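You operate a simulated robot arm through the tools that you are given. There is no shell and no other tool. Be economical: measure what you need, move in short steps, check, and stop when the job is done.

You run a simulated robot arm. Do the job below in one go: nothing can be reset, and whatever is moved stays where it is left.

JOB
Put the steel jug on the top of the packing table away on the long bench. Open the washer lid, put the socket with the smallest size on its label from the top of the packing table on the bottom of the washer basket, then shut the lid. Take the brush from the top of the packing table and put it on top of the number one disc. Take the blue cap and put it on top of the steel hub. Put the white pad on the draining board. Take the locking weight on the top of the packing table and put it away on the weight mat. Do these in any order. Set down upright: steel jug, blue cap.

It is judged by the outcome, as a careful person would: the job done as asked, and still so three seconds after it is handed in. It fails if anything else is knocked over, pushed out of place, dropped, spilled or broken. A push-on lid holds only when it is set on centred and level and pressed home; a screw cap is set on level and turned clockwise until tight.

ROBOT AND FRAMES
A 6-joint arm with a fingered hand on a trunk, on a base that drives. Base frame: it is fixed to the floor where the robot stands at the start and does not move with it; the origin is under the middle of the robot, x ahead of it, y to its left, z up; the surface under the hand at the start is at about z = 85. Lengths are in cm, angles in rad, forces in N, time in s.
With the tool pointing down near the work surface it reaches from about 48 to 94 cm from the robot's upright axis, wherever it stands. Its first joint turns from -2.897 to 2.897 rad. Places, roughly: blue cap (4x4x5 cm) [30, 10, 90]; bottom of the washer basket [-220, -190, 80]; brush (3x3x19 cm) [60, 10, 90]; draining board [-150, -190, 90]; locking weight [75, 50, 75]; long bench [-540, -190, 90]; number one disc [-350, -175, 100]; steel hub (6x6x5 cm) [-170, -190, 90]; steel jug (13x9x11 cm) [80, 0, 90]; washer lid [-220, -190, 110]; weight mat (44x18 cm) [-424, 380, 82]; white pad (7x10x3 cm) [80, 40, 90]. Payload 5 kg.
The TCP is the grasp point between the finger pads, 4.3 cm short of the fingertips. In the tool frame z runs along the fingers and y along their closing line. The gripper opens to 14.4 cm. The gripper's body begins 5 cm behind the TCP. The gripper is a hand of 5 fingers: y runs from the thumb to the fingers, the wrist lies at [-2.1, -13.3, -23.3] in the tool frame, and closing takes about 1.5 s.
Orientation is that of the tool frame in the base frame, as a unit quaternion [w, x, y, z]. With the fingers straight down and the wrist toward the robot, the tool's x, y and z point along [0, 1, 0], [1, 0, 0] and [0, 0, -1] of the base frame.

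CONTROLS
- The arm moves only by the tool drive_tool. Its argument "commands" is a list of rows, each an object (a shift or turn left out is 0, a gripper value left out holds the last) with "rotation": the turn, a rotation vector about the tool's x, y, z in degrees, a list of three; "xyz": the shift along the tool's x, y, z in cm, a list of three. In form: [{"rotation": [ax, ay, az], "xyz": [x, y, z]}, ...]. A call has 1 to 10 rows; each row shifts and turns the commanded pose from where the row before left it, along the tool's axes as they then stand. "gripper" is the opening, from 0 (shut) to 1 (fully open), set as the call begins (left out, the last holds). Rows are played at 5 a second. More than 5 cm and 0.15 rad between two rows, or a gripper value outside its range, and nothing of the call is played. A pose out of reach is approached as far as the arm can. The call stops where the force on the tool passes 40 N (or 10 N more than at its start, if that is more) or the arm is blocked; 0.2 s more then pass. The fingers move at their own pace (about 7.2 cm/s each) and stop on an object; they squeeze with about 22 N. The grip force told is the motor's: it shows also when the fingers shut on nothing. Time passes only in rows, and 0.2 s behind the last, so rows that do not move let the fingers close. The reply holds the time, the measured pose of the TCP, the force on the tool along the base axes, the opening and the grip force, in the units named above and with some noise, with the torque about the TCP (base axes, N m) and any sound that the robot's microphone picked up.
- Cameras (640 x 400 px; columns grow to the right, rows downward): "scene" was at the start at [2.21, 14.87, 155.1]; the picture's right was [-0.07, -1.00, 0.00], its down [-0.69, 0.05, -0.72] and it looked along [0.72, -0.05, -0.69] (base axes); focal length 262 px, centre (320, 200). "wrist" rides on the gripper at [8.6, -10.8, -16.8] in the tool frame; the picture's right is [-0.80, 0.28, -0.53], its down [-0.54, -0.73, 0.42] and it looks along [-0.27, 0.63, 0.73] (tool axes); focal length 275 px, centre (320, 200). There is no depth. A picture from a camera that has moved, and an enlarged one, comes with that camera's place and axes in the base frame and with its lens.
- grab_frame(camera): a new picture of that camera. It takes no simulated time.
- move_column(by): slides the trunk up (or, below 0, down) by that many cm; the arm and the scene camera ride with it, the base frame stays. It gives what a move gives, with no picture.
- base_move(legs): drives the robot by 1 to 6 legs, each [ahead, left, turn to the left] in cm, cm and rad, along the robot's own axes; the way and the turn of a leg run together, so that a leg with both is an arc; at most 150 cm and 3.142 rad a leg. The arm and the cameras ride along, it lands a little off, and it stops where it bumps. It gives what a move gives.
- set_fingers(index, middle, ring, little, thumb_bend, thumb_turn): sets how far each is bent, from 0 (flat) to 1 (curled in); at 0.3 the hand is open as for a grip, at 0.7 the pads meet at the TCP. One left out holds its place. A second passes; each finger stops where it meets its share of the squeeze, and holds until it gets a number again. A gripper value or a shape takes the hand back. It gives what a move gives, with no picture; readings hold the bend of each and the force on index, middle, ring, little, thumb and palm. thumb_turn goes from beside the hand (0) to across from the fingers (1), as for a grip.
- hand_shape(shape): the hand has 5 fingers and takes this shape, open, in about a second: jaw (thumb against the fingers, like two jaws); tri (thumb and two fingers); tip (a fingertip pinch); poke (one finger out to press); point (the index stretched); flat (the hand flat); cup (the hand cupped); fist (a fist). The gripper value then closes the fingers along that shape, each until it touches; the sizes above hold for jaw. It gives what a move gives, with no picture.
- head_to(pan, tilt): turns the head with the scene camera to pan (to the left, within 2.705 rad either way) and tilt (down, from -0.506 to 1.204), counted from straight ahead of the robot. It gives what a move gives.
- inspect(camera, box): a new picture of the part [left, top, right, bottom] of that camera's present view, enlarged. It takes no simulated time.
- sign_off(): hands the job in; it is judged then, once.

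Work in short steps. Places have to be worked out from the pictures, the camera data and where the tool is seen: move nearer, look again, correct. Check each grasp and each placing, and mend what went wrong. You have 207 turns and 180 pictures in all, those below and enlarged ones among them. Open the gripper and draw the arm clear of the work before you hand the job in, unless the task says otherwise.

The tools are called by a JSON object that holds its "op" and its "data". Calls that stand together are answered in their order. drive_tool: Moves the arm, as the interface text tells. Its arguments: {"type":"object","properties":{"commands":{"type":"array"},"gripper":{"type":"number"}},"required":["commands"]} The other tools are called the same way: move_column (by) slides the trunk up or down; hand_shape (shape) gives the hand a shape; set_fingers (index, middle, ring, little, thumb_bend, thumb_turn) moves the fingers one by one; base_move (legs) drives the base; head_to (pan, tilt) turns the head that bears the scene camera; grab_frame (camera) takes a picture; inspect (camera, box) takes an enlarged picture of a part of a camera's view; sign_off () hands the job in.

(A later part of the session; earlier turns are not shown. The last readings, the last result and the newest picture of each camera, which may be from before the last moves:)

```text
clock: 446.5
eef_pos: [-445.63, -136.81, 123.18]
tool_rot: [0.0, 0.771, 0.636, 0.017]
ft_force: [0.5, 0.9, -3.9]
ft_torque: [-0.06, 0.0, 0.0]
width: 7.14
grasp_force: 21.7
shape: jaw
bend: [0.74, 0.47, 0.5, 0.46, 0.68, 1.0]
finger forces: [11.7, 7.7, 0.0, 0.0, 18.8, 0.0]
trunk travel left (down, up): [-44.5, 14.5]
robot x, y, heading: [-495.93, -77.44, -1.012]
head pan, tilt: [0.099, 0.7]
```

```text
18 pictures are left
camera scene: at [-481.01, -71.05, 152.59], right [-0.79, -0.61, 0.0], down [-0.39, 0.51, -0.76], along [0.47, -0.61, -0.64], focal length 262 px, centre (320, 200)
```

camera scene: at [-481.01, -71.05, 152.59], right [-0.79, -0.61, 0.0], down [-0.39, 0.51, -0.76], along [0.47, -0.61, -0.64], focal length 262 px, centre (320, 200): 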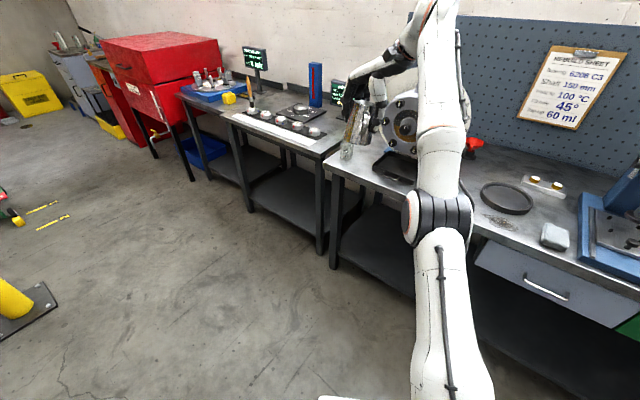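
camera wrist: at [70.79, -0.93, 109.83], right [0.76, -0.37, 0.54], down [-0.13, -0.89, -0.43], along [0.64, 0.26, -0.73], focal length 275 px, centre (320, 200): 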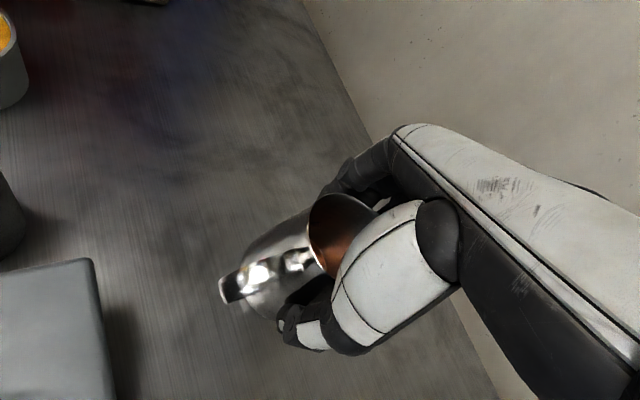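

The machine stands and the jug is still held. I turn the hand back to the standard direction while retracting, so the arm is compact before I turn to the bench.

{"op": "drive_tool", "data": {"commands": [{"rotation": [0, 0, 7.5], "xyz": [0, -2, 0]}, {"rotation": [0, 0, 7.5], "xyz": [0, -2, 0]}, {"rotation": [0, 0, 7.5], "xyz": [0, -2, 0]}, {"rotation": [0, 0, 7.5], "xyz": [0, -2, 0]}, {"rotation": [0, 0, 7.5], "xyz": [0, -2, 0]}, {"rotation": [0, 0, 7.5], "xyz": [0, -2, 0]}, {"xyz": [0, -4, 0]}, {"xyz": [0, -4, 0]}, {"xyz": [0, -3, 0]}, {}]}}

```text
clock: 448.7
eef_pos: [-453.47, -134.89, 136.22]
tool_rot: [-0.007, 0.956, 0.293, 0.015]
ft_force: [0.2, -0.2, -3.1]
ft_torque: [-0.02, 0.02, -0.01]
width: 7.15
grasp_force: 22.6
shape: jaw
bend: [0.74, 0.47, 0.5, 0.46, 0.68, 1.0]
finger forces: [11.7, 7.6, 0.1, 0.0, 18.8, 0.1]
out of reach, approached as far as the arm can: row 1, 2, 3, 4, 5, 6, 7, 8, 9
trunk travel left (down, up): [-44.5, 14.5]
robot x, y, heading: [-496.07, -77.78, -1.013]
head pan, tilt: [0.099, 0.7]
```

The hand is in standard direction now. I lower it again to z about 118 and retract a bit more.

{"op": "drive_tool", "data": {"commands": [{"xyz": [0, -2, 3]}, {"xyz": [0, -2, 3]}, {"xyz": [0, -2, 3]}, {"xyz": [0, -2, 3]}, {"xyz": [0, -2, 3]}, {}]}}

```text
clock: 450.1
eef_pos: [-452.21, -135.89, 134.79]
tool_rot: [-0.007, 0.956, 0.294, 0.016]
ft_force: [0.0, 0.5, -2.7]
ft_torque: [-0.02, 0.0, 0.02]
width: 7.1
grasp_force: 21.7
shape: jaw
bend: [0.74, 0.47, 0.5, 0.46, 0.68, 1.0]
finger forces: [11.9, 7.6, 0.0, 0.0, 18.6, 0.0]
out of reach, approached as far as the arm can: row 1, 2, 3, 4, 5
trunk travel left (down, up): [-44.5, 14.5]
robot x, y, heading: [-496.52, -77.53, -1.015]
head pan, tilt: [0.099, 0.7]
```

{"op": "drive_tool", "data": {"commands": [{"xyz": [0, 0, -4]}, {"xyz": [0, 0, -4]}, {"xyz": [0, -3, -2]}, {"xyz": [0, -4, 0]}, {"xyz": [0, -4, 0]}, {"xyz": [0, -4, 0]}, {"xyz": [0, -4, 0]}, {}]}}

```text
clock: 451.9
eef_pos: [-457.67, -126.28, 143.7]
tool_rot: [-0.008, 0.956, 0.294, 0.015]
ft_force: [-0.2, 0.6, -2.7]
ft_torque: [-0.06, -0.01, -0.03]
width: 7.12
grasp_force: 21.7
shape: jaw
bend: [0.74, 0.47, 0.5, 0.46, 0.68, 1.0]
finger forces: [11.8, 7.6, 0.1, 0.0, 18.7, 0.0]
out of reach, approached as far as the arm can: row 1, 2, 4, 5, 6, 7
trunk travel left (down, up): [-44.5, 14.5]
robot x, y, heading: [-496.12, -77.42, -1.019]
head pan, tilt: [0.099, 0.7]
```

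The arm is compact enough (62 cm). I keep it so, turn the rest to the bench and drive to put the jug over the free spot, then lower with the trunk.

{"op": "base_move", "data": {"legs": [[0, 0, -0.552], [28, 14, 0]]}}

{"op": "head_to", "data": {"pan": 0.1, "tilt": 0.75}}

{"op": "move_column", "data": {"by": -25}}

{"op": "grab_frame", "data": {"camera": "scene"}}

```text
clock: 455.6
eef_pos: [-475.36, -167.09, 143.54]
tool_rot: [-0.004, 1.0, 0.018, 0.017]
ft_force: [0.6, -0.5, -4.0]
ft_torque: [0.02, 0.02, 0.03]
width: 7.13
grasp_force: 21.2
shape: jaw
bend: [0.74, 0.47, 0.5, 0.46, 0.68, 1.0]
finger forces: [11.5, 7.4, 0.0, 0.0, 18.2, 0.0]
trunk travel left (down, up): [-44.5, 14.5]
robot x, y, heading: [-482.01, -105.07, -1.573]
head pan, tilt: [0.099, 0.7]
```

```text
clock: 456.2
eef_pos: [-475.38, -166.93, 143.68]
tool_rot: [-0.004, 1.0, 0.019, 0.017]
ft_force: [0.8, 0.3, -3.3]
ft_torque: [-0.01, 0.03, 0.0]
width: 7.09
grasp_force: 22.4
shape: jaw
bend: [0.74, 0.47, 0.5, 0.46, 0.68, 1.0]
finger forces: [11.7, 7.4, 0.0, 0.1, 18.3, 0.0]
trunk travel left (down, up): [-44.5, 14.5]
robot x, y, heading: [-482.19, -105.23, -1.568]
head pan, tilt: [0.099, 0.75]
```

```text
clock: 458.8
eef_pos: [-475.37, -166.95, 118.65]
tool_rot: [-0.003, 1.0, 0.018, 0.016]
ft_force: [0.2, -0.6, -4.9]
ft_torque: [0.02, 0.05, -0.01]
width: 7.11
grasp_force: 22.1
shape: jaw
bend: [0.74, 0.47, 0.5, 0.46, 0.68, 1.0]
finger forces: [11.6, 7.4, 0.0, 0.1, 18.3, 0.0]
trunk travel left (down, up): [-19.5, 39.5]
robot x, y, heading: [-482.25, -104.74, -1.572]
head pan, tilt: [0.099, 0.75]
```

```text
17 pictures are left
camera scene: at [-465.78, -107.56, 127.16], right [-1.0, -0.1, 0.0], down [-0.07, 0.68, -0.73], along [0.07, -0.73, -0.68], focal length 262 px, centre (320, 200)
```

scene: 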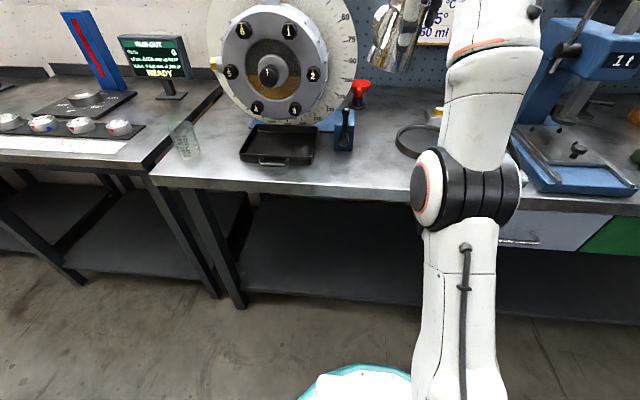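

The spot below is free between the blue block and the ring. I shift 2.5 cm toward the front edge and lower with the trunk.

{"op": "base_move", "data": {"legs": [[-2.5, 0, 0]]}}

{"op": "move_column", "data": {"by": -19}}

{"op": "drive_tool", "data": {"commands": [{"xyz": [0, 0, 0.6]}, {"xyz": [0, 0, 0.6]}, {}]}}

{"op": "grab_frame", "data": {"camera": "scene"}}

```text
clock: 459.6
eef_pos: [-475.4, -164.39, 118.67]
tool_rot: [-0.003, 1.0, 0.019, 0.016]
ft_force: [-0.4, -0.2, -3.8]
ft_torque: [0.0, -0.02, -0.01]
width: 7.1
grasp_force: 21.4
shape: jaw
bend: [0.74, 0.47, 0.5, 0.46, 0.68, 1.0]
finger forces: [11.8, 7.5, 0.0, 0.1, 18.5, 0.0]
trunk travel left (down, up): [-19.5, 39.5]
robot x, y, heading: [-482.13, -102.69, -1.577]
head pan, tilt: [0.099, 0.75]
```

```text
clock: 461.7
eef_pos: [-475.29, -164.45, 99.64]
tool_rot: [-0.003, 1.0, 0.018, 0.016]
ft_force: [-0.9, -0.1, -3.5]
ft_torque: [0.01, 0.0, -0.03]
width: 7.09
grasp_force: 21.9
shape: jaw
bend: [0.74, 0.47, 0.5, 0.46, 0.68, 1.0]
finger forces: [11.7, 7.4, 0.0, 0.0, 18.4, 0.0]
trunk travel left (down, up): [-0.5, 58.5]
robot x, y, heading: [-482.2, -102.83, -1.57]
head pan, tilt: [0.099, 0.75]
```

```text
clock: 462.5
eef_pos: [-475.37, -164.9, 99.24]
tool_rot: [-0.004, 1.0, 0.018, 0.016]
ft_force: [0.1, 0.1, -3.9]
ft_torque: [0.04, 0.06, 0.01]
width: 7.1
grasp_force: 21.9
shape: jaw
bend: [0.74, 0.47, 0.5, 0.46, 0.68, 1.0]
finger forces: [11.7, 7.4, 0.0, 0.0, 18.4, 0.0]
out of reach, approached as far as the arm can: row 1, 2
trunk travel left (down, up): [-0.5, 58.5]
robot x, y, heading: [-481.91, -102.88, -1.575]
head pan, tilt: [0.099, 0.75]
```

```text
16 pictures are left
camera scene: at [-465.77, -105.08, 108.16], right [-1.0, -0.1, 0.0], down [-0.07, 0.68, -0.73], along [0.07, -0.73, -0.68], focal length 262 px, centre (320, 200)
```

scene: 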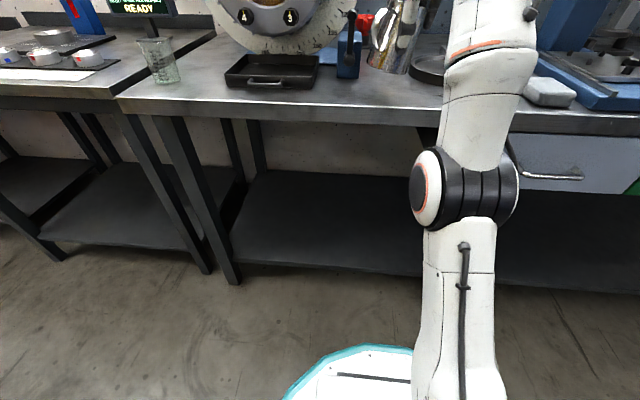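

The jug hangs about 3.5 cm above the bench and the trunk is at its lowest. I back the base 8 cm and reach forward-down with the arm.

{"op": "base_move", "data": {"legs": [[-8, 0, 0]]}}

{"op": "drive_tool", "data": {"commands": [{"xyz": [0, 2, 0.6]}, {"xyz": [0, 2, 0.6]}, {"xyz": [0, 2, 0.6]}, {"xyz": [0, 2, 0.6]}, {}]}}

```text
clock: 463.5
eef_pos: [-475.14, -157.07, 99.17]
tool_rot: [-0.004, 1.0, 0.019, 0.016]
ft_force: [0.0, 0.3, -3.7]
ft_torque: [0.0, 0.01, 0.0]
width: 7.09
grasp_force: 22.0
shape: jaw
bend: [0.74, 0.47, 0.5, 0.46, 0.68, 1.0]
finger forces: [11.8, 7.4, 0.1, 0.0, 18.5, 0.1]
trunk travel left (down, up): [-0.5, 58.5]
robot x, y, heading: [-482.43, -94.32, -1.57]
head pan, tilt: [0.099, 0.75]
```

```text
clock: 464.7
eef_pos: [-473.75, -163.4, 94.66]
tool_rot: [-0.003, 1.0, 0.019, 0.016]
ft_force: [1.2, 1.3, 4.6]
ft_torque: [-0.04, 0.12, -0.01]
width: 7.15
grasp_force: 22.0
shape: jaw
bend: [0.74, 0.47, 0.5, 0.46, 0.68, 1.0]
finger forces: [11.0, 9.0, 0.0, 0.0, 19.7, 0.1]
out of reach, approached as far as the arm can: row 1, 2, 3, 4
trunk travel left (down, up): [-0.5, 58.5]
robot x, y, heading: [-482.4, -94.32, -1.573]
head pan, tilt: [0.099, 0.75]
```

Contact: the force changed from -3.7 to +4.6 N. I look before releasing.

{"op": "inspect", "data": {"camera": "scene", "box": [320, 20, 460, 120]}}

```text
4.00 times, centred on (390, 70) of scene
camera zoom: at [-465.75, -97.03, 108.17], right [-1.0, -0.1, 0.0], down [-0.07, 0.68, -0.73], along [0.07, -0.73, -0.68], focal length 1050 px, centre (40, 720)
```

zoom: 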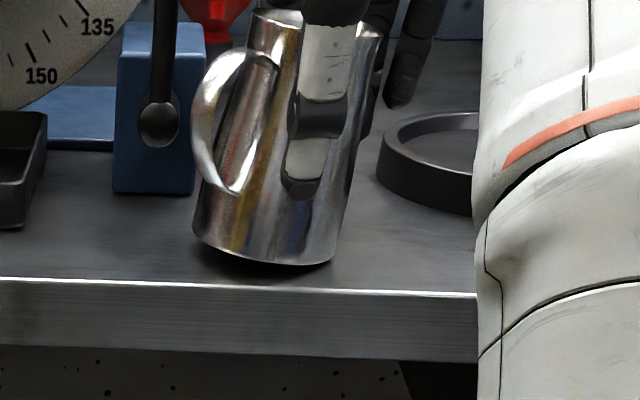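

The jug touches the bench but is only 1.5 cm from the edge. I raise 0.6 cm, go 2 cm further in, lower again, and open.

{"op": "move_column", "data": {"by": 0.8}}

{"op": "base_move", "data": {"legs": [[2.5, 0, 0]]}}

{"op": "move_column", "data": {"by": -0.8}}

{"op": "drive_tool", "data": {"commands": [{}, {}, {}, {}, {}, {}], "gripper": 0.75}}

{"op": "inspect", "data": {"camera": "scene", "box": [320, 20, 460, 120]}}

```text
clock: 465.3
eef_pos: [-473.81, -163.39, 95.26]
tool_rot: [-0.006, 1.0, 0.017, 0.016]
ft_force: [0.2, 0.6, -3.9]
ft_torque: [-0.05, 0.01, 0.01]
width: 7.12
grasp_force: 21.6
shape: jaw
bend: [0.74, 0.47, 0.5, 0.46, 0.68, 1.0]
finger forces: [12.0, 7.2, 0.0, 0.0, 18.4, 0.1]
trunk travel left (down, up): [-1.3, 57.7]
robot x, y, heading: [-482.24, -94.71, -1.578]
head pan, tilt: [0.099, 0.75]
```

```text
clock: 466.1
eef_pos: [-473.77, -165.99, 95.13]
tool_rot: [-0.005, 1.0, 0.019, 0.016]
ft_force: [-0.5, -0.5, -4.0]
ft_torque: [-0.05, 0.03, -0.01]
width: 7.08
grasp_force: 22.5
shape: jaw
bend: [0.74, 0.47, 0.5, 0.46, 0.68, 1.0]
finger forces: [12.1, 7.2, 0.1, 0.0, 18.5, 0.1]
trunk travel left (down, up): [-1.3, 57.7]
robot x, y, heading: [-482.39, -97.0, -1.575]
head pan, tilt: [0.099, 0.75]
```

```text
clock: 466.7
eef_pos: [-473.8, -165.76, 94.71]
tool_rot: [-0.004, 1.0, 0.018, 0.016]
ft_force: [3.2, -1.0, 7.6]
ft_torque: [-0.2, 0.0, 0.07]
width: 7.12
grasp_force: 22.2
shape: jaw
bend: [0.74, 0.47, 0.5, 0.46, 0.68, 1.0]
finger forces: [12.2, 9.0, 0.1, 0.0, 19.4, 0.0]
trunk travel left (down, up): [-0.5, 58.5]
robot x, y, heading: [-481.96, -97.37, -1.574]
head pan, tilt: [0.099, 0.75]
```

```text
clock: 468.1
eef_pos: [-473.8, -165.94, 94.49]
tool_rot: [-0.006, 1.0, 0.019, 0.017]
ft_force: [0.5, -0.3, -1.0]
ft_torque: [0.04, -0.01, 0.0]
width: 10.76
grasp_force: 0.0
shape: jaw
bend: [0.26, 0.36, 0.33, 0.34, 0.56, 0.99]
finger forces: [0.0, 0.0, 0.0, 0.1, 0.1, 0.0]
trunk travel left (down, up): [-0.5, 58.5]
robot x, y, heading: [-482.38, -97.08, -1.578]
head pan, tilt: [0.099, 0.75]
```

```text
4.00 times, centred on (390, 70) of scene
camera zoom: at [-465.76, -99.56, 108.16], right [-1.0, -0.1, 0.0], down [-0.07, 0.68, -0.73], along [0.07, -0.73, -0.68], focal length 1050 px, centre (40, 720)
```

zoom: 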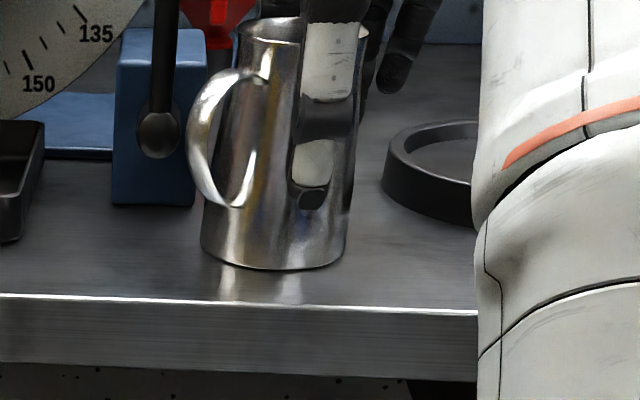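

The jug stands upright. I open fully, raise the hand straight up with the trunk, back off and drive home to the table.

{"op": "drive_tool", "data": {"commands": [{}, {}, {}], "gripper": 1.0}}

{"op": "move_column", "data": {"by": 40}}

{"op": "base_move", "data": {"legs": [[-10, 0, 0], [0, 0, 1.575], [0, -24, 0], [150, 0, 0], [150, 0, 0], [135, 0, 0]]}}

{"op": "drive_tool", "data": {"commands": [{"xyz": [0, -2, 2]}, {"xyz": [0, -2, 3]}, {"xyz": [0, -2, 3]}, {"xyz": [0, 0, 3]}, {}]}}

```text
clock: 468.9
eef_pos: [-473.83, -165.9, 94.5]
tool_rot: [-0.005, 1.0, 0.018, 0.017]
ft_force: [-0.7, -0.3, -0.3]
ft_torque: [0.01, -0.03, 0.02]
width: 14.37
grasp_force: 0.1
shape: jaw
bend: [0.3, 0.3, 0.3, 0.3, 0.3, 0.98]
finger forces: [0.0, 0.0, 0.0, 0.0, 0.0, 0.0]
trunk travel left (down, up): [-0.5, 58.5]
robot x, y, heading: [-481.97, -97.31, -1.575]
head pan, tilt: [0.099, 0.75]
```

```text
clock: 472.7
eef_pos: [-473.73, -165.79, 134.55]
tool_rot: [-0.005, 1.0, 0.018, 0.017]
ft_force: [0.3, 0.1, 0.1]
ft_torque: [-0.04, 0.02, -0.06]
width: 14.35
grasp_force: 0.0
shape: jaw
bend: [0.3, 0.3, 0.3, 0.3, 0.3, 0.98]
finger forces: [0.0, 0.0, 0.1, 0.1, 0.1, 0.1]
trunk travel left (down, up): [-40.5, 18.5]
robot x, y, heading: [-482.19, -96.98, -1.572]
head pan, tilt: [0.099, 0.75]
```

```text
clock: 499.6
eef_pos: [24.66, -92.1, 134.36]
tool_rot: [-0.015, 0.688, 0.725, 0.008]
ft_force: [0.4, -0.6, 0.5]
ft_torque: [-0.02, -0.01, 0.01]
width: 14.36
grasp_force: 0.0
shape: jaw
bend: [0.3, 0.3, 0.3, 0.3, 0.3, 0.98]
finger forces: [0.0, 0.0, 0.0, 0.0, 0.1, 0.0]
trunk travel left (down, up): [-40.5, 18.5]
robot x, y, heading: [-44.05, -101.66, 0.01]
head pan, tilt: [0.099, 0.75]
```

```text
clock: 500.8
eef_pos: [18.35, -92.3, 123.78]
tool_rot: [-0.014, 0.688, 0.726, 0.009]
ft_force: [0.2, -0.1, 0.0]
ft_torque: [0.01, 0.0, -0.04]
width: 14.39
grasp_force: 0.0
shape: jaw
bend: [0.3, 0.3, 0.3, 0.3, 0.3, 0.98]
finger forces: [0.0, 0.0, 0.0, 0.0, 0.1, 0.1]
trunk travel left (down, up): [-40.5, 18.5]
robot x, y, heading: [-43.89, -101.55, 0.014]
head pan, tilt: [0.099, 0.75]
```

Now the white pad (about (76.4, 38.2), 10 cm along x, 7 cm along y), just behind the wooden box. I drive to y = 26, turn the hand about -80° while it is still close, and then look.

{"op": "base_move", "data": {"legs": [[0, 128, -0.014], [40, 0, 0]]}}

{"op": "drive_tool", "data": {"commands": [{"rotation": [0, 0, -8]}, {"rotation": [0, 0, -8]}, {"rotation": [0, 0, -8]}, {"rotation": [0, 0, -8]}, {"rotation": [0, 0, -8]}, {"rotation": [0, 0, -8]}, {"rotation": [0, 0, -8]}, {"rotation": [0, 0, -8]}, {"rotation": [0, 0, -8]}, {"rotation": [0, 0, -8]}]}}

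{"op": "grab_frame", "data": {"camera": "wrist"}}

```text
clock: 509.4
eef_pos: [55.79, 39.85, 123.67]
tool_rot: [-0.015, 0.683, 0.73, 0.007]
ft_force: [0.2, -0.1, -0.2]
ft_torque: [-0.01, 0.02, 0.01]
width: 14.39
grasp_force: 0.1
shape: jaw
bend: [0.3, 0.3, 0.3, 0.3, 0.3, 0.98]
finger forces: [0.1, 0.0, 0.1, 0.1, 0.0, 0.0]
trunk travel left (down, up): [-40.5, 18.5]
robot x, y, heading: [-6.36, 29.99, 0.022]
head pan, tilt: [0.099, 0.75]
```

```text
clock: 511.6
eef_pos: [55.83, 40.01, 123.62]
tool_rot: [-0.008, 0.053, 0.998, 0.016]
ft_force: [1.3, 0.5, 1.0]
ft_torque: [-0.03, -0.02, 0.02]
width: 14.41
grasp_force: 0.1
shape: jaw
bend: [0.3, 0.3, 0.3, 0.3, 0.3, 0.98]
finger forces: [0.0, 0.1, 0.0, 0.1, 0.0, 0.1]
trunk travel left (down, up): [-40.5, 18.5]
robot x, y, heading: [-6.54, 29.37, 0.025]
head pan, tilt: [0.099, 0.75]
```

```text
13 pictures are left
camera wrist: at [46.33, 29.63, 140.31], right [0.83, 0.18, 0.53], down [0.46, -0.76, -0.45], along [0.32, 0.62, -0.72], focal length 275 px, centre (320, 200)
```

wrist: 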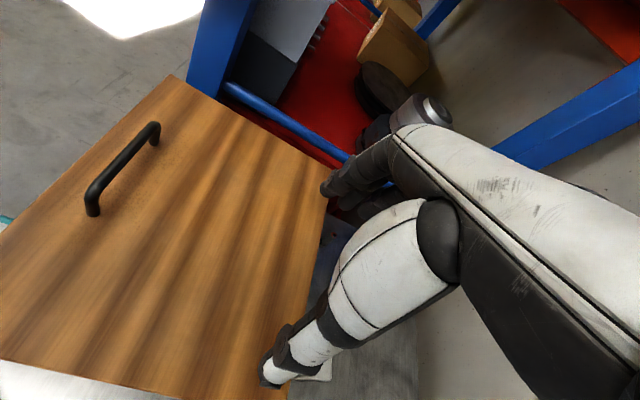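

The turn worked. I drive 6.5 cm nearer and reach forward past the box to above the pad.

{"op": "base_move", "data": {"legs": [[6.5, 0, -0.02]]}}

{"op": "drive_tool", "data": {"commands": [{"xyz": [-4.5, -0.1, 0]}, {"xyz": [-4.5, -0.1, 0]}, {"xyz": [-4.5, -0.1, 0]}, {"xyz": [0, 0, 4]}, {"xyz": [0, 0, 4]}, {}]}}

{"op": "grab_frame", "data": {"camera": "wrist"}}

```text
clock: 512.6
eef_pos: [62.46, 38.82, 123.7]
tool_rot: [-0.007, 0.064, 0.998, 0.016]
ft_force: [0.6, 0.1, -0.9]
ft_torque: [0.01, 0.02, 0.05]
width: 14.41
grasp_force: 0.0
shape: jaw
bend: [0.3, 0.3, 0.3, 0.3, 0.3, 0.98]
finger forces: [0.0, 0.0, 0.0, 0.1, 0.1, 0.0]
trunk travel left (down, up): [-40.5, 18.5]
robot x, y, heading: [-0.23, 29.74, 0.01]
head pan, tilt: [0.099, 0.75]
```

```text
clock: 514.0
eef_pos: [69.81, 38.24, 109.84]
tool_rot: [-0.007, 0.064, 0.998, 0.016]
ft_force: [0.2, 0.6, -0.8]
ft_torque: [-0.02, 0.02, 0.01]
width: 14.37
grasp_force: 0.1
shape: jaw
bend: [0.3, 0.3, 0.3, 0.3, 0.3, 0.98]
finger forces: [0.0, 0.0, 0.0, 0.0, 0.0, 0.0]
out of reach, approached as far as the arm can: row 1, 2, 3
trunk travel left (down, up): [-40.5, 18.5]
robot x, y, heading: [-0.1, 29.48, 0.01]
head pan, tilt: [0.099, 0.75]
```

```text
12 pictures are left
camera wrist: at [60.17, 28.15, 126.53], right [0.83, 0.16, 0.53], down [0.44, -0.77, -0.45], along [0.34, 0.61, -0.72], focal length 275 px, centre (320, 200)
```

wrist: 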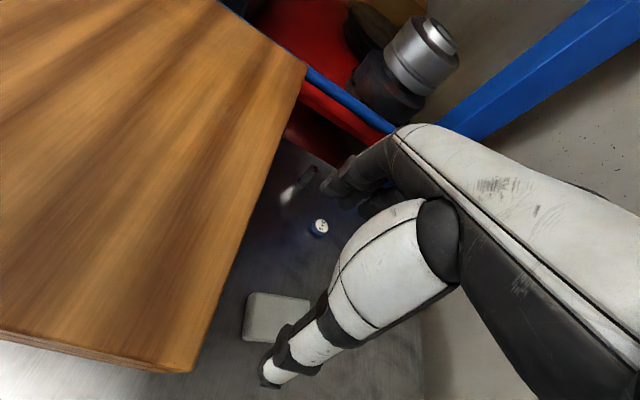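

The pad is 6 cm further out than the hand. I shift the base 12 cm right (so the forearm clears the box), bring the hand back over, and reach forward while lowering.

{"op": "base_move", "data": {"legs": [[1, -12, 0]]}}

{"op": "drive_tool", "data": {"commands": [{"xyz": [0, 4, 0]}, {"xyz": [0, 4, 0]}, {"xyz": [0, 4, 0]}, {"rotation": [0, 0, 6]}, {"rotation": [0, 0, 6]}, {"xyz": [-2, 0, 3]}, {"xyz": [-2, 0, 3]}, {"xyz": [-1, 0, 3]}, {}], "gripper": 0.8}}

{"op": "grab_frame", "data": {"camera": "wrist"}}

```text
clock: 515.2
eef_pos: [70.91, 26.19, 110.09]
tool_rot: [-0.007, 0.064, 0.998, 0.016]
ft_force: [-1.5, 0.4, 0.0]
ft_torque: [0.04, 0.01, 0.01]
width: 14.4
grasp_force: 0.1
shape: jaw
bend: [0.3, 0.3, 0.3, 0.3, 0.3, 0.98]
finger forces: [0.1, 0.0, 0.0, 0.0, 0.0, 0.1]
trunk travel left (down, up): [-40.5, 18.5]
robot x, y, heading: [1.23, 17.99, 0.006]
head pan, tilt: [0.099, 0.75]
```

```text
clock: 517.2
eef_pos: [77.2, 36.84, 101.12]
tool_rot: [-0.009, 0.168, 0.986, 0.015]
ft_force: [1.0, 0.3, 0.3]
ft_torque: [0.02, 0.02, 0.01]
width: 11.56
grasp_force: 0.0
shape: jaw
bend: [0.26, 0.34, 0.32, 0.33, 0.51, 0.99]
finger forces: [0.1, 0.0, 0.0, 0.1, 0.0, 0.1]
trunk travel left (down, up): [-40.5, 18.5]
robot x, y, heading: [0.69, 17.88, 0.005]
head pan, tilt: [0.099, 0.75]
```

```text
11 pictures are left
camera wrist: at [65.69, 29.0, 117.78], right [0.85, -0.01, 0.52], down [0.27, -0.85, -0.45], along [0.45, 0.53, -0.72], focal length 275 px, centre (320, 200)
```

wrist: 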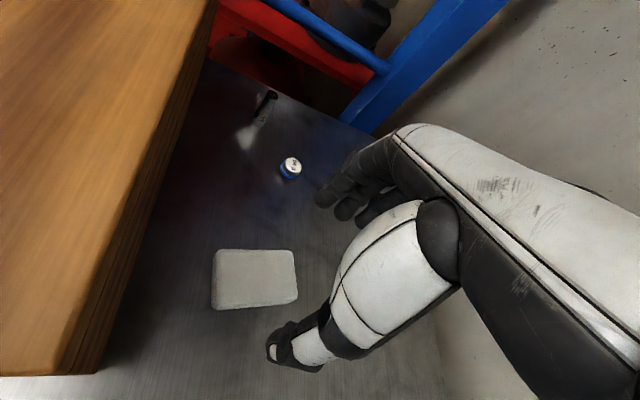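

Good position. I shift 2.4 cm along the pad, turn 8° to square up, and lower to z 89.9.

{"op": "drive_tool", "data": {"commands": [{"xyz": [1.2, 0.2, 0], "rotation": [0, 0, -4]}, {"xyz": [1.2, 0.1, 0], "rotation": [0, 0, -4]}, {"xyz": [0, 0, 4]}, {"xyz": [0, 0, 4]}, {"xyz": [0, 0, 2]}, {"xyz": [0, 0, 1.1]}, {}]}}

{"op": "drive_tool", "data": {"commands": [{}, {}, {}, {}, {}, {}, {}], "gripper": 0.0}}

{"op": "drive_tool", "data": {"commands": [{"xyz": [0, 0, -2]}, {"xyz": [0, 0, -4]}, {"xyz": [0, 0, -4]}, {"xyz": [0, 0, -4]}, {"xyz": [0, 0, -4]}, {"xyz": [0, 0, -4]}, {}]}}

{"op": "grab_frame", "data": {"camera": "wrist"}}

```text
clock: 518.9
eef_pos: [74.73, 38.27, 90.26]
tool_rot: [-0.008, 0.1, 0.995, 0.016]
ft_force: [0.7, 0.1, -0.6]
ft_torque: [0.0, 0.01, 0.01]
width: 11.53
grasp_force: 0.1
shape: jaw
bend: [0.26, 0.34, 0.32, 0.33, 0.51, 0.99]
finger forces: [0.0, 0.0, 0.0, 0.1, 0.0, 0.0]
trunk travel left (down, up): [-40.5, 18.5]
robot x, y, heading: [1.36, 17.67, 0.006]
head pan, tilt: [0.099, 0.75]
```

```text
clock: 520.5
eef_pos: [74.75, 38.32, 90.27]
tool_rot: [-0.007, 0.099, 0.995, 0.016]
ft_force: [0.4, 0.8, -0.5]
ft_torque: [0.03, -0.02, -0.01]
width: 5.72
grasp_force: 21.9
shape: jaw
bend: [0.74, 0.5, 0.46, 0.48, 0.73, 1.0]
finger forces: [10.9, 6.0, 2.4, 0.1, 19.2, 0.0]
trunk travel left (down, up): [-40.5, 18.5]
robot x, y, heading: [1.0, 17.69, 0.01]
head pan, tilt: [0.099, 0.75]
```

```text
clock: 522.0
eef_pos: [74.62, 37.59, 112.42]
tool_rot: [-0.007, 0.099, 0.995, 0.016]
ft_force: [-0.1, 0.0, -0.9]
ft_torque: [0.01, 0.0, 0.0]
width: 5.73
grasp_force: 22.0
shape: jaw
bend: [0.74, 0.5, 0.46, 0.48, 0.73, 1.0]
finger forces: [11.1, 5.7, 2.4, 0.0, 19.3, 0.0]
trunk travel left (down, up): [-40.5, 18.5]
robot x, y, heading: [0.83, 17.8, 0.009]
head pan, tilt: [0.099, 0.75]
```

```text
10 pictures are left
camera wrist: at [64.34, 28.22, 129.06], right [0.84, 0.1, 0.53], down [0.38, -0.8, -0.45], along [0.38, 0.59, -0.72], focal length 275 px, centre (320, 200)
```

wrist: 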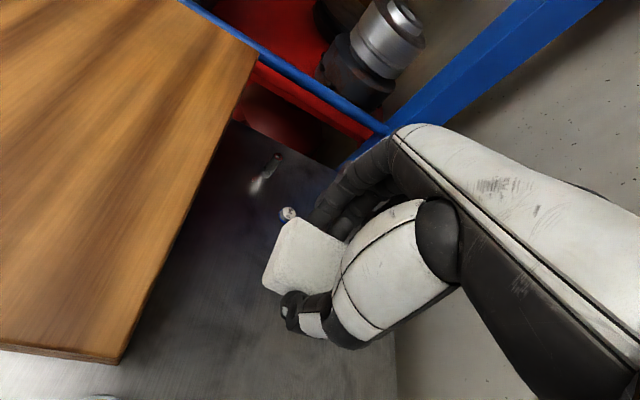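

The pad is held. I raise the trunk 15 cm, move right clear of the box, and drive to the draining board.

{"op": "move_column", "data": {"by": 15}}

{"op": "base_move", "data": {"legs": [[0, -40, 0], [-46, 0, 0], [0, -90, 0], [-116, 0, 0], [0, 13, -0.005], [0, 0, -1.575]]}}

{"op": "head_to", "data": {"pan": 0.2, "tilt": 0.75}}

{"op": "grab_frame", "data": {"camera": "scene"}}

```text
clock: 523.8
eef_pos: [74.62, 37.73, 127.35]
tool_rot: [-0.007, 0.099, 0.995, 0.016]
ft_force: [-0.8, 0.3, -1.0]
ft_torque: [-0.01, -0.02, -0.01]
width: 5.73
grasp_force: 22.2
shape: jaw
bend: [0.74, 0.5, 0.46, 0.48, 0.73, 1.0]
finger forces: [11.0, 5.7, 2.5, 0.0, 19.3, 0.1]
trunk travel left (down, up): [-55.5, 3.5]
robot x, y, heading: [0.98, 18.05, 0.004]
head pan, tilt: [0.099, 0.75]
```

```text
clock: 543.2
eef_pos: [-146.87, -170.2, 127.49]
tool_rot: [0.007, 0.791, 0.612, 0.016]
ft_force: [0.9, 0.3, -1.3]
ft_torque: [0.01, 0.03, -0.02]
width: 5.67
grasp_force: 22.2
shape: jaw
bend: [0.74, 0.5, 0.47, 0.48, 0.73, 1.0]
finger forces: [10.9, 5.7, 2.5, 0.1, 19.1, 0.1]
trunk travel left (down, up): [-55.5, 3.5]
robot x, y, heading: [-162.71, -95.8, -1.616]
head pan, tilt: [0.099, 0.75]
```

```text
clock: 543.9
eef_pos: [-146.87, -170.2, 127.4]
tool_rot: [0.007, 0.791, 0.612, 0.016]
ft_force: [-0.2, 0.1, -1.1]
ft_torque: [-0.02, -0.02, 0.0]
width: 5.7
grasp_force: 22.1
shape: jaw
bend: [0.74, 0.5, 0.47, 0.48, 0.73, 1.0]
finger forces: [10.9, 5.7, 2.4, 0.1, 19.1, 0.0]
trunk travel left (down, up): [-55.5, 3.5]
robot x, y, heading: [-162.54, -95.92, -1.618]
head pan, tilt: [0.201, 0.75]
```

```text
9 pictures are left
camera scene: at [-145.5, -98.83, 163.16], right [-0.99, -0.15, 0.0], down [-0.1, 0.67, -0.73], along [0.11, -0.72, -0.68], focal length 262 px, centre (320, 200)
```

scene: 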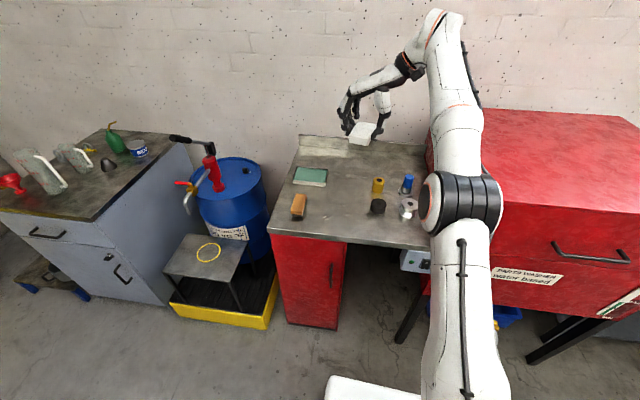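

The blue cap still stands on its hub. I shift 6 cm left to the gap between brush and black part, and lower with the trunk.

{"op": "base_move", "data": {"legs": [[0, 6, 0]]}}

{"op": "move_column", "data": {"by": -30.5}}

{"op": "inspect", "data": {"camera": "scene", "box": [240, 60, 440, 190]}}

```text
clock: 544.9
eef_pos: [-140.79, -170.54, 127.35]
tool_rot: [0.007, 0.79, 0.613, 0.016]
ft_force: [0.8, 1.2, -0.4]
ft_torque: [0.01, 0.09, 0.0]
width: 5.69
grasp_force: 22.3
shape: jaw
bend: [0.74, 0.5, 0.47, 0.48, 0.73, 1.0]
finger forces: [10.8, 5.7, 2.4, 0.1, 19.3, 0.0]
trunk travel left (down, up): [-55.5, 3.5]
robot x, y, heading: [-156.86, -96.16, -1.617]
head pan, tilt: [0.201, 0.75]
```

```text
clock: 547.9
eef_pos: [-140.9, -170.48, 96.97]
tool_rot: [0.007, 0.79, 0.613, 0.016]
ft_force: [-0.2, -0.4, -0.5]
ft_torque: [-0.01, 0.0, 0.0]
width: 5.68
grasp_force: 21.6
shape: jaw
bend: [0.74, 0.5, 0.47, 0.48, 0.73, 1.0]
finger forces: [10.9, 5.8, 2.5, 0.0, 19.3, 0.0]
trunk travel left (down, up): [-25.0, 34.0]
robot x, y, heading: [-156.96, -96.13, -1.615]
head pan, tilt: [0.201, 0.75]
```

```text
3.08 times, centred on (340, 125) of scene
camera zoom: at [-139.56, -99.1, 132.66], right [-0.99, -0.15, 0.0], down [-0.1, 0.67, -0.73], along [0.11, -0.72, -0.68], focal length 808 px, centre (258, 431)
```

zoom: 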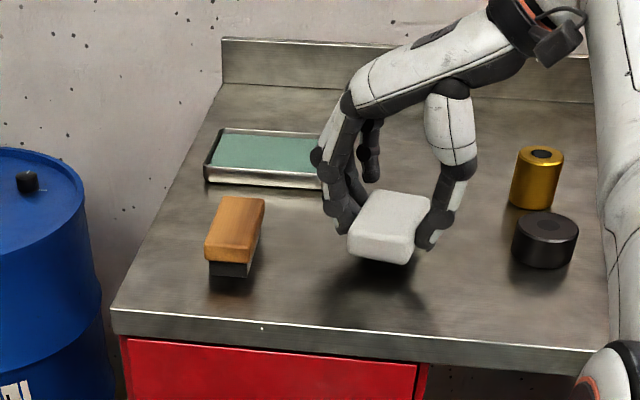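

Clear spot. I lower 1.6 cm to contact and open modestly, then rise.

{"op": "move_column", "data": {"by": -1.6}}

{"op": "drive_tool", "data": {"commands": [{}, {}, {}, {}], "gripper": 0.65}}

{"op": "move_column", "data": {"by": 28}}

{"op": "inspect", "data": {"camera": "scene", "box": [240, 80, 440, 260]}}

```text
clock: 548.5
eef_pos: [-140.88, -170.58, 95.17]
tool_rot: [0.006, 0.79, 0.613, 0.015]
ft_force: [0.5, 0.0, 0.0]
ft_torque: [0.01, -0.01, 0.01]
width: 5.67
grasp_force: 22.1
shape: jaw
bend: [0.74, 0.5, 0.47, 0.48, 0.73, 1.0]
finger forces: [10.9, 5.9, 2.6, 0.0, 19.5, 0.1]
trunk travel left (down, up): [-23.4, 35.6]
robot x, y, heading: [-156.8, -96.04, -1.615]
head pan, tilt: [0.201, 0.75]
```

```text
clock: 549.5
eef_pos: [-140.83, -170.58, 95.29]
tool_rot: [0.006, 0.79, 0.612, 0.016]
ft_force: [-0.3, 0.9, 0.1]
ft_torque: [-0.01, 0.01, -0.01]
width: 9.3
grasp_force: 0.2
shape: jaw
bend: [0.28, 0.39, 0.36, 0.36, 0.63, 1.0]
finger forces: [0.0, 0.1, 0.0, 0.0, 0.0, 0.0]
trunk travel left (down, up): [-23.4, 35.6]
robot x, y, heading: [-156.67, -95.93, -1.619]
head pan, tilt: [0.201, 0.75]
```

```text
clock: 552.4
eef_pos: [-140.98, -170.48, 123.26]
tool_rot: [0.006, 0.79, 0.613, 0.017]
ft_force: [0.6, -0.6, -0.3]
ft_torque: [0.0, 0.02, 0.01]
width: 9.33
grasp_force: 0.1
shape: jaw
bend: [0.28, 0.39, 0.36, 0.36, 0.63, 1.0]
finger forces: [0.0, 0.0, 0.0, 0.0, 0.1, 0.0]
trunk travel left (down, up): [-51.4, 7.6]
robot x, y, heading: [-156.81, -95.69, -1.619]
head pan, tilt: [0.201, 0.75]
```

```text
2.22 times, centred on (340, 170) of scene
camera zoom: at [-139.55, -99.11, 159.05], right [-0.99, -0.15, 0.0], down [-0.1, 0.67, -0.73], along [0.11, -0.72, -0.68], focal length 583 px, centre (276, 267)
```

zoom: 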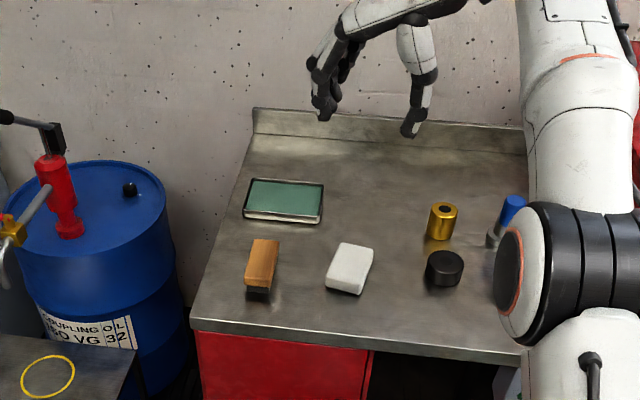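

The pad lies on the draining board. Last item: the 54 g weight at about (80.2, 55.4), behind the box. I drive to the table at y = 22 and set the fingertip pinch.

{"op": "base_move", "data": {"legs": [[0, 0, 1.619], [0, -15, 0], [112, 0, 0], [0, 133, 0], [38, 0, 0]]}}

{"op": "hand_shape", "data": {"shape": "tip"}}

{"op": "drive_tool", "data": {"commands": [{"rotation": [0, 0, 7.5]}, {"rotation": [0, 0, 7.5]}, {"rotation": [0, 0, 7.5]}, {}], "gripper": 0.6}}

```text
clock: 571.1
eef_pos: [72.51, 29.39, 123.19]
tool_rot: [-0.007, 0.128, 0.992, 0.017]
ft_force: [-0.2, 0.1, -0.4]
ft_torque: [0.04, 0.01, -0.04]
width: 9.31
grasp_force: 0.0
shape: jaw
bend: [0.28, 0.39, 0.36, 0.36, 0.63, 1.0]
finger forces: [0.0, 0.0, 0.1, 0.0, 0.1, 0.1]
trunk travel left (down, up): [-51.4, 7.6]
robot x, y, heading: [-2.36, 14.14, -0.056]
head pan, tilt: [0.201, 0.75]
```

```text
clock: 572.0
eef_pos: [72.64, 29.24, 123.23]
tool_rot: [-0.007, 0.129, 0.992, 0.015]
ft_force: [-0.8, 0.6, 0.8]
ft_torque: [0.01, 0.0, -0.01]
width: 14.41
grasp_force: 0.0
shape: tip
bend: [0.3, 0.98, 0.99, 0.99, 0.3, 0.98]
finger forces: [0.0, 0.0, 0.1, 0.0, 0.1, 0.1]
trunk travel left (down, up): [-51.4, 7.6]
robot x, y, heading: [-2.18, 14.14, -0.057]
head pan, tilt: [0.201, 0.75]
```

```text
clock: 573.0
eef_pos: [72.58, 29.23, 123.22]
tool_rot: [-0.009, 0.32, 0.947, 0.014]
ft_force: [0.1, -0.3, 0.8]
ft_torque: [0.0, 0.03, 0.01]
width: 8.68
grasp_force: 0.0
shape: tip
bend: [0.29, 0.98, 0.99, 0.99, 0.65, 1.0]
finger forces: [0.0, 0.0, 0.1, 0.0, 0.1, 0.0]
trunk travel left (down, up): [-51.4, 7.6]
robot x, y, heading: [-2.13, 13.89, -0.058]
head pan, tilt: [0.201, 0.75]
```

I correct the base by 3 cm, 8 cm and 0.06 rad, then move over the weight and part-way down, and look.

{"op": "base_move", "data": {"legs": [[2.5, 8, 0.057]]}}

{"op": "drive_tool", "data": {"commands": [{"xyz": [0.8, 3.6, 0]}, {"xyz": [0.8, 3.6, 0]}, {"xyz": [0.8, 3.6, 0]}, {"xyz": [0.75, 3.6, 0]}, {"xyz": [0, 0, 4]}, {"xyz": [0, 0, 4]}, {"xyz": [0, 0, 4]}, {"xyz": [0, 0, 3]}, {}]}}

{"op": "grab_frame", "data": {"camera": "wrist"}}

```text
clock: 574.1
eef_pos: [74.18, 41.76, 123.17]
tool_rot: [-0.01, 0.292, 0.956, 0.014]
ft_force: [0.7, 0.2, -0.2]
ft_torque: [-0.05, -0.02, 0.01]
width: 8.67
grasp_force: 0.1
shape: tip
bend: [0.29, 0.98, 0.99, 0.99, 0.65, 1.0]
finger forces: [0.0, 0.0, 0.1, 0.0, 0.0, 0.0]
trunk travel left (down, up): [-51.4, 7.6]
robot x, y, heading: [0.46, 21.99, 0.01]
head pan, tilt: [0.201, 0.75]
```

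```text
clock: 576.1
eef_pos: [77.26, 55.14, 107.44]
tool_rot: [-0.011, 0.292, 0.956, 0.015]
ft_force: [0.0, 1.2, 0.3]
ft_torque: [-0.02, 0.01, -0.03]
width: 8.68
grasp_force: 0.0
shape: tip
bend: [0.29, 0.98, 0.99, 0.99, 0.65, 1.0]
finger forces: [0.0, 0.0, 0.0, 0.0, 0.0, 0.1]
out of reach, approached as far as the arm can: row 3, 4
trunk travel left (down, up): [-51.4, 7.6]
robot x, y, heading: [0.37, 22.26, 0.002]
head pan, tilt: [0.201, 0.75]
```

```text
6 pictures are left
camera wrist: at [64.29, 50.46, 124.27], right [0.82, -0.23, 0.52], down [0.04, -0.89, -0.45], along [0.56, 0.39, -0.73], focal length 275 px, centre (320, 200)
```

wrist: 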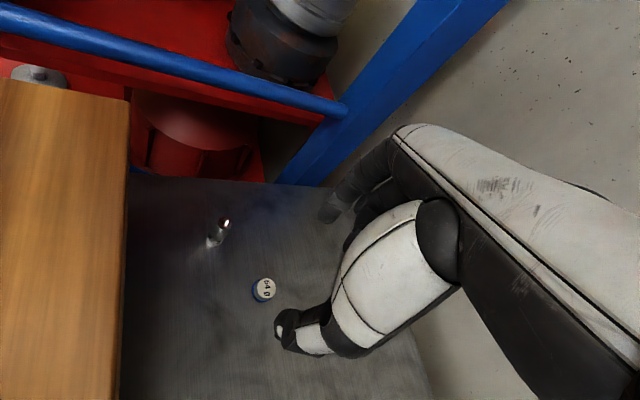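

The weight is at about (79.6, 56.1). I correct by (2.5, 0.4) while lowering to z 90.2.

{"op": "drive_tool", "data": {"commands": [{"xyz": [0, 0, 4]}, {"xyz": [-0.9, 0.85, 3]}, {"xyz": [-0.97, 0.85, 3]}, {"xyz": [0, 0, 2]}, {}]}}

{"op": "grab_frame", "data": {"camera": "wrist"}}

```text
clock: 577.3
eef_pos: [79.61, 55.81, 95.59]
tool_rot: [-0.01, 0.292, 0.956, 0.014]
ft_force: [0.3, -0.7, 0.4]
ft_torque: [0.01, 0.0, 0.03]
width: 8.66
grasp_force: 0.0
shape: tip
bend: [0.29, 0.98, 0.99, 0.99, 0.65, 1.0]
finger forces: [0.0, 0.1, 0.0, 0.0, 0.1, 0.0]
trunk travel left (down, up): [-51.4, 7.6]
robot x, y, heading: [0.68, 22.35, 0.004]
head pan, tilt: [0.201, 0.75]
```

```text
5 pictures are left
camera wrist: at [66.66, 51.18, 112.45], right [0.83, -0.23, 0.52], down [0.04, -0.89, -0.45], along [0.56, 0.4, -0.73], focal length 275 px, centre (320, 200)
```

wrist: 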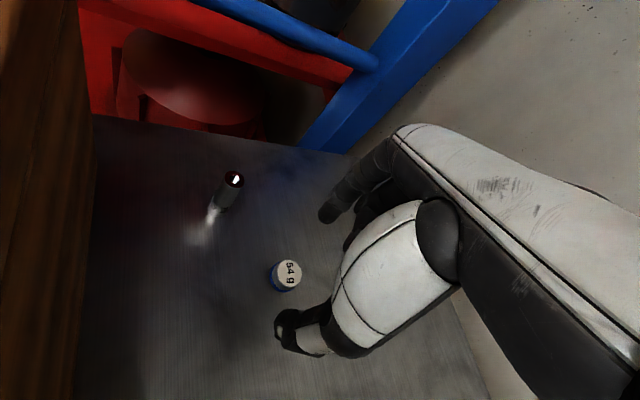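

Only 0.85 cm along the closing line is missing. I correct, lower to z 89.9, close and lift.

{"op": "drive_tool", "data": {"commands": [{"xyz": [0, 0.85, 2]}, {"xyz": [0, 0, 2.2]}, {"xyz": [0, 0, 1.5]}, {}]}}

{"op": "drive_tool", "data": {"commands": [{}, {}, {}, {}, {}, {}, {}], "gripper": 0.0}}

{"op": "drive_tool", "data": {"commands": [{"xyz": [0, 0, -2]}, {"xyz": [0, 0, -4]}, {"xyz": [0, 0, -4]}, {"xyz": [0, 0, -4]}, {"xyz": [0, 0, -4]}, {}]}}

```text
clock: 578.3
eef_pos: [80.12, 56.92, 89.83]
tool_rot: [-0.01, 0.293, 0.956, 0.013]
ft_force: [0.6, -0.1, 0.0]
ft_torque: [0.02, 0.01, -0.02]
width: 8.67
grasp_force: 0.0
shape: tip
bend: [0.29, 0.98, 0.99, 0.99, 0.65, 1.0]
finger forces: [0.0, 0.0, 0.1, 0.1, 0.0, 0.0]
trunk travel left (down, up): [-51.4, 7.6]
robot x, y, heading: [0.48, 21.59, 0.004]
head pan, tilt: [0.201, 0.75]
```

```text
clock: 579.9
eef_pos: [80.17, 56.92, 89.96]
tool_rot: [-0.01, 0.292, 0.956, 0.014]
ft_force: [-0.8, 0.5, -0.2]
ft_torque: [-0.03, 0.02, -0.03]
width: 2.29
grasp_force: 21.7
shape: tip
bend: [0.72, 1.0, 1.0, 1.0, 0.74, 1.0]
finger forces: [18.9, 0.0, 0.0, 0.0, 19.3, 0.0]
trunk travel left (down, up): [-51.4, 7.6]
robot x, y, heading: [0.7, 21.86, 0.007]
head pan, tilt: [0.201, 0.75]
```

```text
clock: 581.3
eef_pos: [80.22, 56.31, 107.7]
tool_rot: [-0.01, 0.292, 0.956, 0.014]
ft_force: [-0.3, -0.7, -1.0]
ft_torque: [0.0, -0.01, -0.01]
width: 2.29
grasp_force: 22.0
shape: tip
bend: [0.72, 1.0, 1.0, 1.0, 0.74, 1.0]
finger forces: [18.9, 0.1, 0.0, 0.0, 19.3, 0.0]
trunk travel left (down, up): [-51.4, 7.6]
robot x, y, heading: [0.37, 22.09, 0.003]
head pan, tilt: [0.201, 0.75]
```

The weight is held. I raise it, draw the arm in and to the right, back away from the table, and drive toward the mat's area (x -215, y 52, then facing +y).

{"op": "move_column", "data": {"by": 7.5}}

{"op": "drive_tool", "data": {"commands": [{"xyz": [0, -0.5, -2]}, {"xyz": [0.1, -2, -2]}, {"xyz": [0.2, -4, 0]}, {"xyz": [0.2, -4.2, 0]}, {"xyz": [0.2, -4.2, 0]}, {"xyz": [0.2, -4.2, 0]}, {"xyz": [0.2, -4.2, 0]}, {}]}}

{"op": "base_move", "data": {"legs": [[-50, 0, 0], [0, 30, 0], [-150, 0, 0], [-15, 0, 0], [0, 0, 1.571]]}}

{"op": "head_to", "data": {"pan": 0.55, "tilt": 0.35}}

{"op": "grab_frame", "data": {"camera": "scene"}}

```text
clock: 582.4
eef_pos: [80.34, 56.43, 115.29]
tool_rot: [-0.01, 0.292, 0.956, 0.014]
ft_force: [1.4, 0.1, -0.3]
ft_torque: [-0.01, -0.02, 0.02]
width: 2.31
grasp_force: 22.0
shape: tip
bend: [0.72, 1.0, 1.0, 1.0, 0.74, 1.0]
finger forces: [18.9, 0.1, 0.1, 0.0, 19.1, 0.0]
trunk travel left (down, up): [-58.9, 0.1]
robot x, y, heading: [0.71, 21.75, 0.009]
head pan, tilt: [0.201, 0.75]
```

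```text
clock: 584.2
eef_pos: [66.1, 37.45, 118.66]
tool_rot: [-0.011, 0.291, 0.956, 0.014]
ft_force: [-0.7, -0.4, -0.7]
ft_torque: [0.0, -0.01, 0.03]
width: 2.27
grasp_force: 22.2
shape: tip
bend: [0.72, 1.0, 1.0, 1.0, 0.74, 1.0]
finger forces: [18.8, 0.0, 0.0, 0.1, 18.9, 0.1]
trunk travel left (down, up): [-58.9, 0.1]
robot x, y, heading: [0.68, 21.84, 0.004]
head pan, tilt: [0.201, 0.75]
```

```text
clock: 598.5
eef_pos: [-163.57, 100.58, 118.48]
tool_rot: [-0.012, 0.029, 0.999, 0.005]
ft_force: [-1.6, -5.8, -0.1]
ft_torque: [0.47, -0.12, -0.39]
width: 2.24
grasp_force: 22.0
shape: tip
bend: [0.72, 1.0, 1.0, 0.99, 0.74, 1.0]
finger forces: [20.4, 0.0, 0.0, 5.9, 20.2, 0.0]
trunk travel left (down, up): [-58.9, 0.1]
robot x, y, heading: [-211.84, 53.82, 0.566]
head pan, tilt: [0.201, 0.75]
stopped in leg 5: the force on the tool passed its limit at 99 N (the readings are from after the stop); the commanded pose is now the measured one
```

```text
clock: 599.3
eef_pos: [-163.47, 100.69, 118.53]
tool_rot: [-0.012, 0.029, 1.0, 0.005]
ft_force: [-1.8, -10.5, -2.8]
ft_torque: [0.82, 0.05, -0.74]
width: 2.23
grasp_force: 22.0
shape: tip
bend: [0.72, 1.0, 1.0, 0.99, 0.74, 1.0]
finger forces: [20.3, 0.0, 0.1, 10.0, 20.2, 0.0]
trunk travel left (down, up): [-58.9, 0.1]
robot x, y, heading: [-211.8, 54.08, 0.563]
head pan, tilt: [0.55, 0.351]
```

```text
4 pictures are left
camera scene: at [-221.08, 72.03, 170.13], right [0.9, -0.44, 0.0], down [-0.15, -0.31, -0.94], along [0.42, 0.84, -0.34], focal length 262 px, centre (320, 200)
```

scene: 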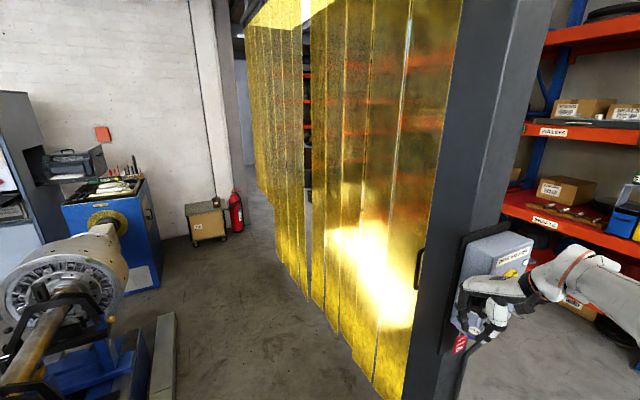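

The hand touched the post's control box while turning. I turn back right, draw the arm in further, shift away from the post, and turn again.

{"op": "base_move", "data": {"legs": [[0, 0, -0.45]]}}

{"op": "drive_tool", "data": {"commands": [{"xyz": [3.6, -2.6, 0]}, {"xyz": [3.6, -2.6, 0]}, {"xyz": [3.6, -2.6, 0]}, {"xyz": [2, -1.4, 0]}, {}]}}

```text
clock: 601.0
eef_pos: [-147.92, 74.84, 118.53]
tool_rot: [-0.012, 0.253, 0.967, 0.008]
ft_force: [-0.1, -0.6, -0.4]
ft_torque: [0.03, -0.02, 0.01]
width: 2.26
grasp_force: 21.8
shape: tip
bend: [0.72, 1.0, 1.0, 1.0, 0.74, 1.0]
finger forces: [20.1, 0.0, 0.1, 0.0, 19.7, 0.1]
trunk travel left (down, up): [-58.9, 0.1]
robot x, y, heading: [-211.82, 54.13, 0.106]
head pan, tilt: [0.55, 0.351]
```

```text
clock: 602.2
eef_pos: [-163.5, 73.16, 118.8]
tool_rot: [-0.011, 0.253, 0.967, 0.008]
ft_force: [0.4, -0.9, -0.5]
ft_torque: [-0.01, -0.01, 0.01]
width: 2.27
grasp_force: 21.5
shape: tip
bend: [0.72, 1.0, 1.0, 1.0, 0.74, 1.0]
finger forces: [19.9, 0.0, 0.0, 0.0, 19.5, 0.1]
trunk travel left (down, up): [-58.9, 0.1]
robot x, y, heading: [-211.65, 54.0, 0.105]
head pan, tilt: [0.55, 0.351]
```

The arm is now within 52 cm. I shift 8 cm away from the post and make the turn to face +y, then look toward the mat.

{"op": "base_move", "data": {"legs": [[-8, -2, 0], [0, 0, 1.465]]}}

{"op": "base_move", "data": {"legs": [[105, -8, 0]]}}

{"op": "head_to", "data": {"pan": 0.75, "tilt": 0.35}}

{"op": "grab_frame", "data": {"camera": "scene"}}

```text
clock: 603.3
eef_pos: [-168.7, 70.62, 118.66]
tool_rot: [-0.011, 0.255, 0.967, 0.007]
ft_force: [0.7, 1.0, -1.0]
ft_torque: [-0.04, 0.05, 0.01]
width: 2.26
grasp_force: 21.8
shape: tip
bend: [0.72, 1.0, 1.0, 1.0, 0.74, 1.0]
finger forces: [19.8, 0.0, 0.0, 0.0, 19.4, 0.0]
trunk travel left (down, up): [-58.9, 0.1]
robot x, y, heading: [-217.28, 52.06, 0.097]
head pan, tilt: [0.55, 0.351]
stopped in leg 1: the robot was blocked; the commanded pose is now the measured one
```

```text
clock: 608.8
eef_pos: [-62.31, 72.78, 118.76]
tool_rot: [-0.012, 0.26, 0.966, 0.007]
ft_force: [-0.5, -0.3, -0.4]
ft_torque: [-0.02, 0.02, 0.0]
width: 2.26
grasp_force: 21.9
shape: tip
bend: [0.72, 1.0, 1.0, 1.0, 0.74, 1.0]
finger forces: [19.9, 0.1, 0.0, 0.0, 19.5, 0.0]
trunk travel left (down, up): [-58.9, 0.1]
robot x, y, heading: [-111.04, 54.04, 0.088]
head pan, tilt: [0.55, 0.351]
```

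```text
clock: 609.5
eef_pos: [-62.41, 72.82, 118.77]
tool_rot: [-0.013, 0.259, 0.966, 0.007]
ft_force: [0.0, -0.3, -0.8]
ft_torque: [0.04, 0.01, -0.04]
width: 2.25
grasp_force: 22.1
shape: tip
bend: [0.72, 1.0, 1.0, 1.0, 0.74, 1.0]
finger forces: [19.9, 0.0, 0.0, 0.1, 19.6, 0.1]
trunk travel left (down, up): [-58.9, 0.1]
robot x, y, heading: [-110.82, 54.11, 0.096]
head pan, tilt: [0.75, 0.351]
```

```text
3 pictures are left
camera scene: at [-112.06, 76.1, 170.12], right [0.75, -0.66, 0.0], down [-0.23, -0.26, -0.94], along [0.62, 0.7, -0.34], focal length 262 px, centre (320, 200)
```

scene: 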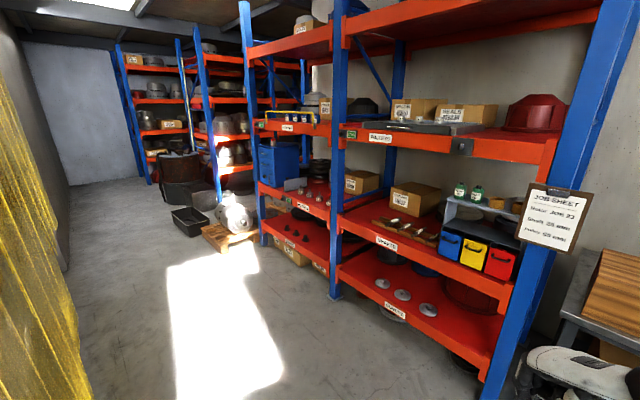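

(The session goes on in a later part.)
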